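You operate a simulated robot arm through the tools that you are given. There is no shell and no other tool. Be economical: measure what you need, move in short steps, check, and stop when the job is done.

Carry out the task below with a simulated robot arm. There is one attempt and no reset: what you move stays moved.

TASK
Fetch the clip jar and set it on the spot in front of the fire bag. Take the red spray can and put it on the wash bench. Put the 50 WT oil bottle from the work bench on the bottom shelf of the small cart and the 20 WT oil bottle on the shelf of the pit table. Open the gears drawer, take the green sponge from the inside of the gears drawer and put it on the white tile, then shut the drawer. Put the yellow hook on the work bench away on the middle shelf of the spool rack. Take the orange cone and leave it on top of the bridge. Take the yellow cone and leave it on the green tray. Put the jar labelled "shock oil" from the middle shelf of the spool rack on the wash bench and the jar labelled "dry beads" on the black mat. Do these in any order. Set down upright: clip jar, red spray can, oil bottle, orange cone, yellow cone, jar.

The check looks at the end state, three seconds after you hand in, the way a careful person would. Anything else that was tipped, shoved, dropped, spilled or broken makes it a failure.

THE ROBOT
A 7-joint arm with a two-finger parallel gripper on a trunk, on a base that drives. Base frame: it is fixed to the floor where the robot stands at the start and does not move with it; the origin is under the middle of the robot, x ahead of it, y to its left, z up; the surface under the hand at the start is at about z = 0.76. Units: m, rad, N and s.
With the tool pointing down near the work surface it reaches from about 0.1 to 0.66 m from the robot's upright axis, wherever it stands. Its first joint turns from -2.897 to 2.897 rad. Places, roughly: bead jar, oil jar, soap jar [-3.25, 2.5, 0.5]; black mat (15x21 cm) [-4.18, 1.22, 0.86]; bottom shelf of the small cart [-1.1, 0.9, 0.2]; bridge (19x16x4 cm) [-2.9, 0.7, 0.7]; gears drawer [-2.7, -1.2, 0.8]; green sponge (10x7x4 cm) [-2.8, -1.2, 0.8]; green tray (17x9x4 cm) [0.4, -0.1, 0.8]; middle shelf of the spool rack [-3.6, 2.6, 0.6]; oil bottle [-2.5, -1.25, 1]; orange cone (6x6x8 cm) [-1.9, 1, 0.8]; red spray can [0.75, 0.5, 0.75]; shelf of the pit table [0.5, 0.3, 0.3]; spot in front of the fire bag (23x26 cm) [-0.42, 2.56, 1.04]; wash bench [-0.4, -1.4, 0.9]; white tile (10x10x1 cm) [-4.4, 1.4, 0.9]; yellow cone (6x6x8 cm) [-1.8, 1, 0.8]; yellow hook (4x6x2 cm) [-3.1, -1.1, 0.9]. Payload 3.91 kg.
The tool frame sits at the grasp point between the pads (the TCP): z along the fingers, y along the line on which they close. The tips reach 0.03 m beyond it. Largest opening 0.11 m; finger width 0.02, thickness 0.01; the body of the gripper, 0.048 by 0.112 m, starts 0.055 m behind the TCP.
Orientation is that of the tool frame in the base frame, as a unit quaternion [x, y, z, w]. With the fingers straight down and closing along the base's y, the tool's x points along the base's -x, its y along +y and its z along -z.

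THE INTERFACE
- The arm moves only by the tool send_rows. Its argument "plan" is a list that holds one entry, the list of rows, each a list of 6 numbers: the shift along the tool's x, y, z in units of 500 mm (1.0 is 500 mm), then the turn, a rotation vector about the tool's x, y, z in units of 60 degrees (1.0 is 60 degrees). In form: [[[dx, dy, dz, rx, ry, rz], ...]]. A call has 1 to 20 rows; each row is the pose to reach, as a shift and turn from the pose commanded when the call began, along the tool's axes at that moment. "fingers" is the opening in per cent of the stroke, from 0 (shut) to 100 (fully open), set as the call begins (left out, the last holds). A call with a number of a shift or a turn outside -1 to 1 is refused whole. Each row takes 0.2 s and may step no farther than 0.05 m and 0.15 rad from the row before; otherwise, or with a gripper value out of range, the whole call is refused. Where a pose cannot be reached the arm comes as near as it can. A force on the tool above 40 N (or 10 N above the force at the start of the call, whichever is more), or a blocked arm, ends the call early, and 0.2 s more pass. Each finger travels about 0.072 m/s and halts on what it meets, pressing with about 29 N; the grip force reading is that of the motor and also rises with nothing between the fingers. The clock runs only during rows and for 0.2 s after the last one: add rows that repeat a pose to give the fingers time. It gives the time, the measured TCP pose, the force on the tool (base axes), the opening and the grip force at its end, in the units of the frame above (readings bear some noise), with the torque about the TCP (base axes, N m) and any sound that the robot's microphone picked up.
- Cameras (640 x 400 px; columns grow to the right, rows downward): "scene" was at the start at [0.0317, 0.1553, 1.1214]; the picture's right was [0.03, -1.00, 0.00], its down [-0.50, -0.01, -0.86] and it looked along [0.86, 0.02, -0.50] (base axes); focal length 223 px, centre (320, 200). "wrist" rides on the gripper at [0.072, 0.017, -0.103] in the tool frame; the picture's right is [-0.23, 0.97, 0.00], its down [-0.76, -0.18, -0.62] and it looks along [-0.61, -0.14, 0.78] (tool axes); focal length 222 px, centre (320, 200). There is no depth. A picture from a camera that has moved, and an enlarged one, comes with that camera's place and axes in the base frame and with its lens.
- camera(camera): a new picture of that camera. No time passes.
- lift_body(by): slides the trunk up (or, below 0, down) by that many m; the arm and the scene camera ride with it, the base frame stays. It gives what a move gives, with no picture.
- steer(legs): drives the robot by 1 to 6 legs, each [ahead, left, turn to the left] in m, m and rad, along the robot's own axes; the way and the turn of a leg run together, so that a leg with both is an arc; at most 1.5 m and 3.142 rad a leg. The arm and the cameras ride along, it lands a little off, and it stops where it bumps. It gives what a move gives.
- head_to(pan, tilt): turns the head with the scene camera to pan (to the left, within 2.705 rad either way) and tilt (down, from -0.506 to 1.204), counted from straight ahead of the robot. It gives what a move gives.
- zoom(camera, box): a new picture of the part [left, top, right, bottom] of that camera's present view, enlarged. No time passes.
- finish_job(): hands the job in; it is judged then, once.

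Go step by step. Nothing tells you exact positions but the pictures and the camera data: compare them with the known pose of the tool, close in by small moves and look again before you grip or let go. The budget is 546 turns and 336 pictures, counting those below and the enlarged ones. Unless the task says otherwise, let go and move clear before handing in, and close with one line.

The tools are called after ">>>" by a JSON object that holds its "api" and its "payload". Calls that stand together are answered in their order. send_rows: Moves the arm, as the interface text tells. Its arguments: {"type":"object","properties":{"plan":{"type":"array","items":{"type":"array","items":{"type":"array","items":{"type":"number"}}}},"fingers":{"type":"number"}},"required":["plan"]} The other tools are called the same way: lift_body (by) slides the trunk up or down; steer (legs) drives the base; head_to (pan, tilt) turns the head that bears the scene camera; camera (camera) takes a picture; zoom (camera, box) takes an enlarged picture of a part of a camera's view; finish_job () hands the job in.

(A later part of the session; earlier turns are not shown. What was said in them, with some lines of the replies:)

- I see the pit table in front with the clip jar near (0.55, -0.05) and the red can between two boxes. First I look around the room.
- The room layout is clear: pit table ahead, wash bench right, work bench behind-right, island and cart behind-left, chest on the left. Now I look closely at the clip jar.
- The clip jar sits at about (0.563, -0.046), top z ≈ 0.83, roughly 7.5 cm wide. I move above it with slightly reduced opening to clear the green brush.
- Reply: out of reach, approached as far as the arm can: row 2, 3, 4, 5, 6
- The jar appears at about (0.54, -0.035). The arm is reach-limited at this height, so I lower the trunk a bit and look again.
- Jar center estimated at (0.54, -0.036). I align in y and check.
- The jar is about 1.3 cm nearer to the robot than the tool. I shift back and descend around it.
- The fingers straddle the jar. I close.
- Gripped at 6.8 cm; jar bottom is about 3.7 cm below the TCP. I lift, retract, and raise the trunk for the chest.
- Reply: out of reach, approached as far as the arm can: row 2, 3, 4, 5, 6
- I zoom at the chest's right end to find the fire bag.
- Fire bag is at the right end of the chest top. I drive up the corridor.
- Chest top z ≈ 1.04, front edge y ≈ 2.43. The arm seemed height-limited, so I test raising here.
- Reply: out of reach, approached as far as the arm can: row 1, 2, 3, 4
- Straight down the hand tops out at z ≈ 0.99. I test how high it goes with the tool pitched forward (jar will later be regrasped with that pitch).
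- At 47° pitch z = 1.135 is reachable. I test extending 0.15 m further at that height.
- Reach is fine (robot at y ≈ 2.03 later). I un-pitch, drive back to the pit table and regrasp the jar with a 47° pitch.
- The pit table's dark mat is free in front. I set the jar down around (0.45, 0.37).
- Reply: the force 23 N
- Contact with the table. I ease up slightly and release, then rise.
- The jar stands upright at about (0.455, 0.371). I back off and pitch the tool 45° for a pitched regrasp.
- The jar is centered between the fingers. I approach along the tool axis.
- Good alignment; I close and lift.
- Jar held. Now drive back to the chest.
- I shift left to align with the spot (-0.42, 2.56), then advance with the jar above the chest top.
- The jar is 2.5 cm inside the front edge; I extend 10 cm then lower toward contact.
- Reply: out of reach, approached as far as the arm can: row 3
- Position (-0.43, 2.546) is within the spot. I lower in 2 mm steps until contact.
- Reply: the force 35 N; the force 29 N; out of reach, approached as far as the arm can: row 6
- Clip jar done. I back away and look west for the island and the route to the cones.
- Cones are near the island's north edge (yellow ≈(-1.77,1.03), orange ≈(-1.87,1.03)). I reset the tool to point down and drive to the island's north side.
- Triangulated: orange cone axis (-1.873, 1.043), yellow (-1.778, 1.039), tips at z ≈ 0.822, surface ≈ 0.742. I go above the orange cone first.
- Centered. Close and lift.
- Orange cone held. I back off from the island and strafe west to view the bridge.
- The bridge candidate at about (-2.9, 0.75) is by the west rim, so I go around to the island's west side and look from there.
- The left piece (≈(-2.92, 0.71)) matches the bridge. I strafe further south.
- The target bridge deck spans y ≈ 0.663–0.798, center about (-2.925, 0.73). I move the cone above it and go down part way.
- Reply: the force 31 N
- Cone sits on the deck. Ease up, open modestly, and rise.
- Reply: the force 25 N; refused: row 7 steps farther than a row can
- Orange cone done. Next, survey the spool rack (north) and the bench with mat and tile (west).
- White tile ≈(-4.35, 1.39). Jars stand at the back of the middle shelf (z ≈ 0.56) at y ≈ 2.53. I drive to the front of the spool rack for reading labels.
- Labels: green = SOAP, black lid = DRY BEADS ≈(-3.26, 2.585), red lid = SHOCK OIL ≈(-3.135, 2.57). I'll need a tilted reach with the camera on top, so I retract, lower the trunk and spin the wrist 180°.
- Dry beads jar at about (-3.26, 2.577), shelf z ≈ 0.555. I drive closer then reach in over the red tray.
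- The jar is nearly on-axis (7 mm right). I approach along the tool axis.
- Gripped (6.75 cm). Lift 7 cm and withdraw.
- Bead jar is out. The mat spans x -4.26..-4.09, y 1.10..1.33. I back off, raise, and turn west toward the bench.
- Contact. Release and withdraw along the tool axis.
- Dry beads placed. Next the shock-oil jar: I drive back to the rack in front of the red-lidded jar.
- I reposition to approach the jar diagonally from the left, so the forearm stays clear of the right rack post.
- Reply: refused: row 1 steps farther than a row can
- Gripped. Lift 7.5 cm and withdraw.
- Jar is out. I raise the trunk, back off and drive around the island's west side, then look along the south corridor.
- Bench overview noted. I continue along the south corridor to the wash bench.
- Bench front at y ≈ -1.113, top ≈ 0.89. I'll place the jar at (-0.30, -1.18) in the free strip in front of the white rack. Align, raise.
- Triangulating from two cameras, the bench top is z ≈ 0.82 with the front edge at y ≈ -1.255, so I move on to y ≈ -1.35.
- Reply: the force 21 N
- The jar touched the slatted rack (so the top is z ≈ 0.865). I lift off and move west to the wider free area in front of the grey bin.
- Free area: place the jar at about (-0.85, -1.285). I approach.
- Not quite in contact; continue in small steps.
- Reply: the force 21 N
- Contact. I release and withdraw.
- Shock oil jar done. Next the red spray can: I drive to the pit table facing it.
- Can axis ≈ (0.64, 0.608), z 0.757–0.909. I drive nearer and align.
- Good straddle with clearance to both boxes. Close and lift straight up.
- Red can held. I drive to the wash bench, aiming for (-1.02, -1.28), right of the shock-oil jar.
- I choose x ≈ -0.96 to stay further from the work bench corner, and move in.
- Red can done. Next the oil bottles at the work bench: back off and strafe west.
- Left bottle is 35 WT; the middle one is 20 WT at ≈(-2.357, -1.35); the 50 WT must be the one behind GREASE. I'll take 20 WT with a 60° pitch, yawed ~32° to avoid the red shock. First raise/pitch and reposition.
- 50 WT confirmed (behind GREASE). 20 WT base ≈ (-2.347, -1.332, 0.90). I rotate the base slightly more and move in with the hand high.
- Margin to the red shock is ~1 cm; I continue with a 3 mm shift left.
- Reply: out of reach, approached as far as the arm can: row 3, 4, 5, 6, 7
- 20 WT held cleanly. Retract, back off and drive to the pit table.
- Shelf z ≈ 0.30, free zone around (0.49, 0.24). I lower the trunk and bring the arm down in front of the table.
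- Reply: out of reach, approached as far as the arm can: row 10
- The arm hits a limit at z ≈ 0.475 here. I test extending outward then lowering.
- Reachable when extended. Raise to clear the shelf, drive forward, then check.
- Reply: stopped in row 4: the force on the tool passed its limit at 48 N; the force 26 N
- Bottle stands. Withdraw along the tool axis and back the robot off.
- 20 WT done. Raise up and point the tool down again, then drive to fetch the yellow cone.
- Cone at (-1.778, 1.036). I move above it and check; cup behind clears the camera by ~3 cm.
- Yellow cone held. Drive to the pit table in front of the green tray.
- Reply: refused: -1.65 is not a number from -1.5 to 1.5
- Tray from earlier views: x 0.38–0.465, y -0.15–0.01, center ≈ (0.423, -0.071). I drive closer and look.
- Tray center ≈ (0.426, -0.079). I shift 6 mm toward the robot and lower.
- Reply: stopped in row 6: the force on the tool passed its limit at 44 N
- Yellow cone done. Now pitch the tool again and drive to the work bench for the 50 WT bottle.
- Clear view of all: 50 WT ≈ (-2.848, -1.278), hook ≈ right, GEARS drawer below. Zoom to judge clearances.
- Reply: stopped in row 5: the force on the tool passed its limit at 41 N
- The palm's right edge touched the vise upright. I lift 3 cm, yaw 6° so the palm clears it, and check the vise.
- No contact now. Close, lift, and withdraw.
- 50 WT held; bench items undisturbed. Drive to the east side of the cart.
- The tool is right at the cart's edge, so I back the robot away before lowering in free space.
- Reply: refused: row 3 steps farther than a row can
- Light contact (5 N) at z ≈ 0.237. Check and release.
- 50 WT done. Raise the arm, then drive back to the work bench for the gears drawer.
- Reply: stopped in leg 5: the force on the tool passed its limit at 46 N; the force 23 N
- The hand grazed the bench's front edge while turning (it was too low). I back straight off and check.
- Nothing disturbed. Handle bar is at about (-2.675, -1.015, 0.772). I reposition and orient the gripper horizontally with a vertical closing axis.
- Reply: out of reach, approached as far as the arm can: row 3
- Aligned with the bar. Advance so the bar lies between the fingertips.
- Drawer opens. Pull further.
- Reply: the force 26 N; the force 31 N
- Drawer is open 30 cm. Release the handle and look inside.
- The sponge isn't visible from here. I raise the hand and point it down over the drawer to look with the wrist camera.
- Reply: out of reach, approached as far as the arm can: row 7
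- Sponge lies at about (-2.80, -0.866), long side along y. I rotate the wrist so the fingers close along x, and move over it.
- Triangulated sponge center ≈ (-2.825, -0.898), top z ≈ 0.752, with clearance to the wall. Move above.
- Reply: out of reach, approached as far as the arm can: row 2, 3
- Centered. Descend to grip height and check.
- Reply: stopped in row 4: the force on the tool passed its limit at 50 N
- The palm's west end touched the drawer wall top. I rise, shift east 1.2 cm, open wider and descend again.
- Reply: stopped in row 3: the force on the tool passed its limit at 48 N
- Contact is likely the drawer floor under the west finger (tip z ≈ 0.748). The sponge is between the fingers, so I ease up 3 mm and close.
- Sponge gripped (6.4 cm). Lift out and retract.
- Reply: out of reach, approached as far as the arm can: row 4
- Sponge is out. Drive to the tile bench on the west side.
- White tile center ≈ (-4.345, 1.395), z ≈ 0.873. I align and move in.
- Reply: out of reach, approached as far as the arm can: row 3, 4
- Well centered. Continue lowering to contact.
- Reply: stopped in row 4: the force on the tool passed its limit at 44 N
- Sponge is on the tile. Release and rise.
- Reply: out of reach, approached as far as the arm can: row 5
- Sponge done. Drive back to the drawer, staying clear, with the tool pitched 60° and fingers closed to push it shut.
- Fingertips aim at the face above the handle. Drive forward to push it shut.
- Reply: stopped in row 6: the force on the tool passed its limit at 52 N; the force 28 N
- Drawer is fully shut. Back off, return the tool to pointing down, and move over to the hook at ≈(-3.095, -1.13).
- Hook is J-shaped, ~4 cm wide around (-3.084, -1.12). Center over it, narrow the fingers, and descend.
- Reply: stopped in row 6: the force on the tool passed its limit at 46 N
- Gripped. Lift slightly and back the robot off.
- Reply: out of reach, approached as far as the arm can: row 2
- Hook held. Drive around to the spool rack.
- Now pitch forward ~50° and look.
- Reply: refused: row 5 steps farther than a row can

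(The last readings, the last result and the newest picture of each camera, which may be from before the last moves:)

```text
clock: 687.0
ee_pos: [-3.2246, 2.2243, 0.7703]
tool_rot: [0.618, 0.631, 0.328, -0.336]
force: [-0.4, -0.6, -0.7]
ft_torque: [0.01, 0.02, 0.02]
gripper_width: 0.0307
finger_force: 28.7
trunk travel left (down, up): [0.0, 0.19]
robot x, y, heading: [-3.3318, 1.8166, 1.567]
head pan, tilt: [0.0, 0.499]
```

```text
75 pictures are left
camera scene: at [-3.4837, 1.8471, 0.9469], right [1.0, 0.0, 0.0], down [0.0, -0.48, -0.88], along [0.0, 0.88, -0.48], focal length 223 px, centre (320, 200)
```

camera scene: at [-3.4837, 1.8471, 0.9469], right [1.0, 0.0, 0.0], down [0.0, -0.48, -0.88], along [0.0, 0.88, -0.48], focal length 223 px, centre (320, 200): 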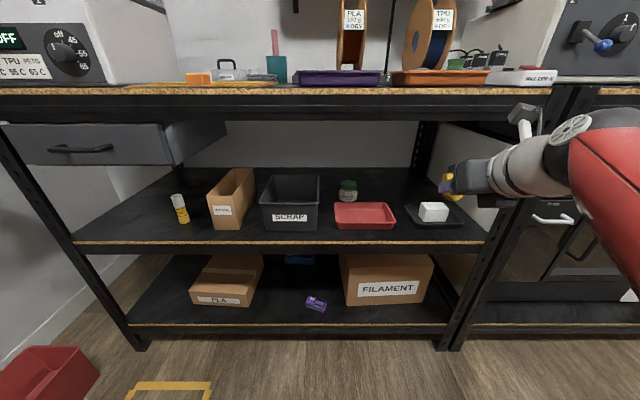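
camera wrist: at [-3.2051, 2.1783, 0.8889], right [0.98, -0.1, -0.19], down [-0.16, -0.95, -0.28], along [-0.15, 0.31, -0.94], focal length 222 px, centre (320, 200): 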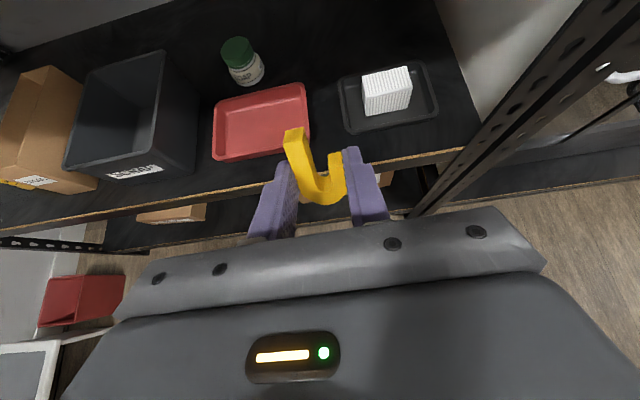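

>>> {"api": "send_rows", "payload": {"plan": [[[0.01, 0, 0.08, 0, 0, 0], [0.02, 0, 0.16, 0, 0, 0], [0.03, 0, 0.24, 0, 0, 0], [0.041, 0, 0.311, 0, 0, 0], [0.053, 0, 0.38, 0, 0, 0], [0.064, 0, 0.445, 0, 0, 0], [0.075, 0, 0.505, 0, 0, 0], [0.088, 0, 0.57, 0, 0, 0], [0.1, 0, 0.63, 0, 0, 0], [0.112, 0, 0.685, 0, 0, 0], [0.112, 0, 0.685, 0, 0, 0]]]}}

>>> {"api": "camera", "payload": {"camera": "wrist"}}

>>> {"api": "camera", "payload": {"camera": "scene"}}

```text
clock: 689.4
ee_pos: [-3.2327, 2.5394, 0.6259]
tool_rot: [0.617, 0.631, 0.328, -0.337]
force: [0.4, -0.3, -0.4]
ft_torque: [-0.02, -0.01, 0.0]
gripper_width: 0.0303
finger_force: 28.7
trunk travel left (down, up): [0.0, 0.19]
robot x, y, heading: [-3.3323, 1.8143, 1.572]
head pan, tilt: [0.0, 0.499]
```

```text
74 pictures are left
camera wrist: at [-3.2134, 2.4938, 0.7438], right [0.98, -0.1, -0.19], down [-0.16, -0.95, -0.28], along [-0.15, 0.31, -0.94], focal length 222 px, centre (320, 200)
```

wrist: 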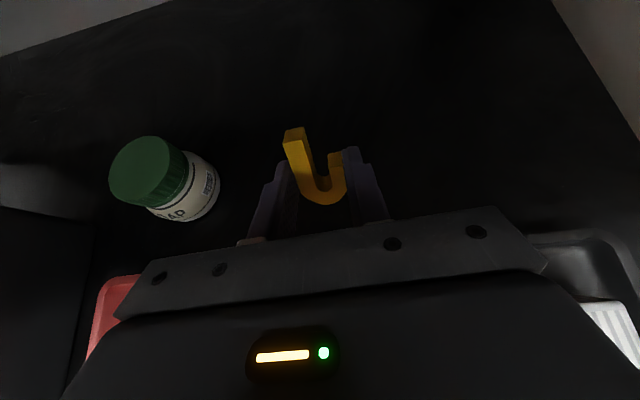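

```text
73 pictures are left
camera scene: at [-3.4837, 1.8473, 0.9469], right [1.0, 0.0, 0.0], down [0.0, -0.48, -0.88], along [0.0, 0.88, -0.48], focal length 223 px, centre (320, 200)
```

scene: 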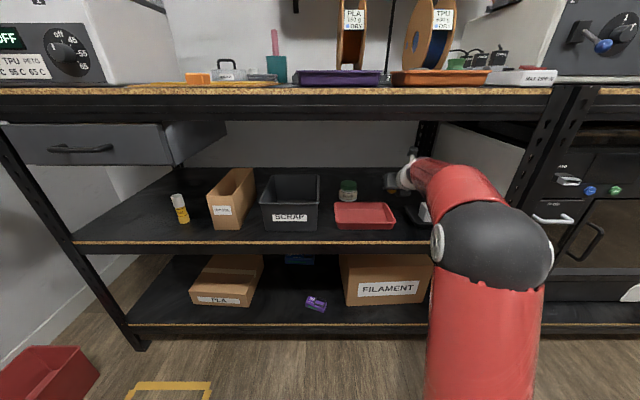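

>>> {"api": "send_rows", "payload": {"plan": [[[-0.03, 0, 0.02, 0, 0, 0], [-0.05, 0, 0.0336, 0, 0, 0], [-0.055, 0, 0.037, 0, 0, 0], [-0.06, 0, 0.0403, 0, 0, 0], [-0.065, 0, 0.0437, 0, 0, 0], [-0.07, 0, 0.047, 0, 0, 0], [-0.075, 0, 0.0504, 0, 0, 0], [-0.08, 0, 0.0538, 0, 0, 0]]]}}

>>> {"api": "camera", "payload": {"camera": "wrist"}}

```text
clock: 691.2
ee_pos: [-3.232, 2.5384, 0.583]
tool_rot: [0.616, 0.63, 0.332, -0.338]
force: [0.6, 1.9, 29.3]
ft_torque: [0.51, -0.03, 0.01]
gripper_width: 0.0301
finger_force: 28.9
trunk travel left (down, up): [0.0, 0.19]
robot x, y, heading: [-3.3314, 1.8183, 1.57]
head pan, tilt: [0.0, 0.499]
```

```text
72 pictures are left
camera wrist: at [-3.213, 2.4918, 0.701], right [0.98, -0.1, -0.19], down [-0.16, -0.94, -0.29], along [-0.15, 0.32, -0.94], focal length 222 px, centre (320, 200)
```

wrist: 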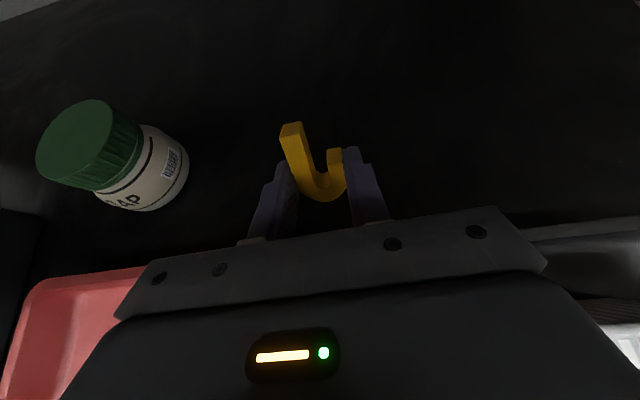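

Contact with the shelf. Release and let it lie down.

>>> {"api": "send_rows", "payload": {"plan": [[[0.002, 0, -0.001, 0, 0, 0], [0.002, 0, -0.001, 0, 0, 0], [0.002, 0, -0.001, 0, 0, 0], [0.002, 0, -0.001, 0, 0, 0]]], "fingers": 60}}

>>> {"api": "camera", "payload": {"camera": "wrist"}}

```text
clock: 692.2
ee_pos: [-3.232, 2.538, 0.5793]
tool_rot: [0.617, 0.631, 0.328, -0.336]
force: [-0.3, -0.7, 0.2]
ft_torque: [0.03, 0.05, 0.04]
gripper_width: 0.0659
finger_force: 0.0
trunk travel left (down, up): [0.0, 0.19]
robot x, y, heading: [-3.333, 1.815, 1.562]
head pan, tilt: [0.0, 0.499]
```

```text
71 pictures are left
camera wrist: at [-3.2125, 2.4939, 0.6964], right [0.98, -0.1, -0.19], down [-0.16, -0.95, -0.28], along [-0.15, 0.31, -0.94], focal length 222 px, centre (320, 200)
```

wrist: 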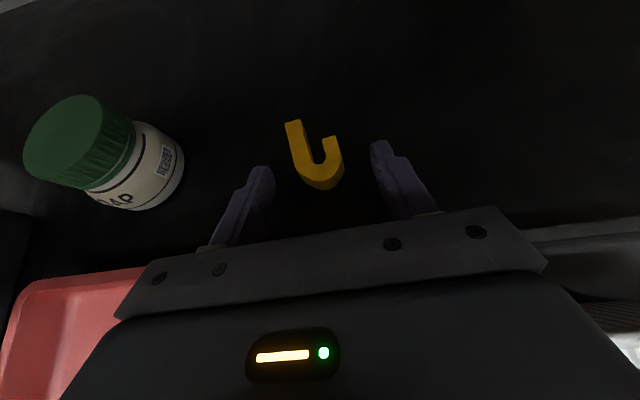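

Hook lies on the shelf. Withdraw.

>>> {"api": "send_rows", "payload": {"plan": [[[0.05, 0, -0.034, 0, 0, 0], [0.1, 0, -0.067, 0, 0, 0], [0.1, 0, -0.1, 0, 0, 0], [0.06, 0, -0.17, 0, 0, 0], [0.015, 0, -0.236, 0, 0, 0], [-0.03, 0, -0.303, 0, 0, 0], [-0.075, 0, -0.37, 0, 0, 0], [-0.12, 0, -0.436, 0, 0, 0], [-0.165, 0, -0.503, 0, 0, 0], [-0.21, 0, -0.569, 0, 0, 0]]]}}

>>> {"api": "steer", "payload": {"legs": [[-0.25, 0, 0]]}}

>>> {"api": "zoom", "payload": {"camera": "scene", "box": [180, 120, 480, 280]}}

```text
clock: 694.4
ee_pos: [-3.2258, 2.2457, 0.651]
tool_rot: [0.617, 0.632, 0.327, -0.336]
force: [0.4, 1.3, 0.4]
ft_torque: [0.0, 0.04, 0.03]
gripper_width: 0.0659
finger_force: 0.0
trunk travel left (down, up): [0.0, 0.19]
robot x, y, heading: [-3.3308, 1.8199, 1.57]
head pan, tilt: [0.0, 0.499]
```

```text
clock: 696.2
ee_pos: [-3.2253, 1.9916, 0.652]
tool_rot: [0.618, 0.63, 0.328, -0.336]
force: [0.1, 0.7, 0.2]
ft_torque: [0.0, -0.01, -0.04]
gripper_width: 0.066
finger_force: 0.0
trunk travel left (down, up): [0.0, 0.19]
robot x, y, heading: [-3.3307, 1.5601, 1.563]
head pan, tilt: [0.0, 0.499]
```

```text
2.13 times, centred on (330, 200) of scene
camera zoom: at [-3.4846, 1.5946, 0.9469], right [1.0, -0.01, 0.0], down [0.0, -0.48, -0.88], along [0.01, 0.88, -0.48], focal length 476 px, centre (299, 200)
```

zoom: 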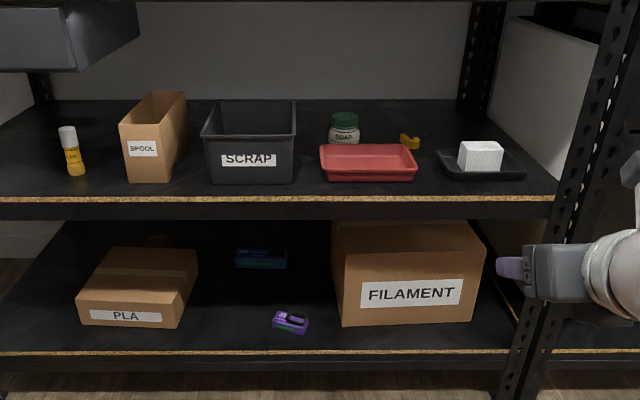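

The hook rests flat on the middle shelf, and every other item was checked in its place after I let go. I'm handing in.

>>> {"api": "finish_job", "payload": {}}

```text
The job is handed in.
```

All the tasks are done, each item was checked by camera after release, the gears drawer is shut, and the job is handed in. On the way the hand pressed briefly on the work-bench vise and once bumped the front edge of that bench; nothing looked moved in the pictures afterwards.
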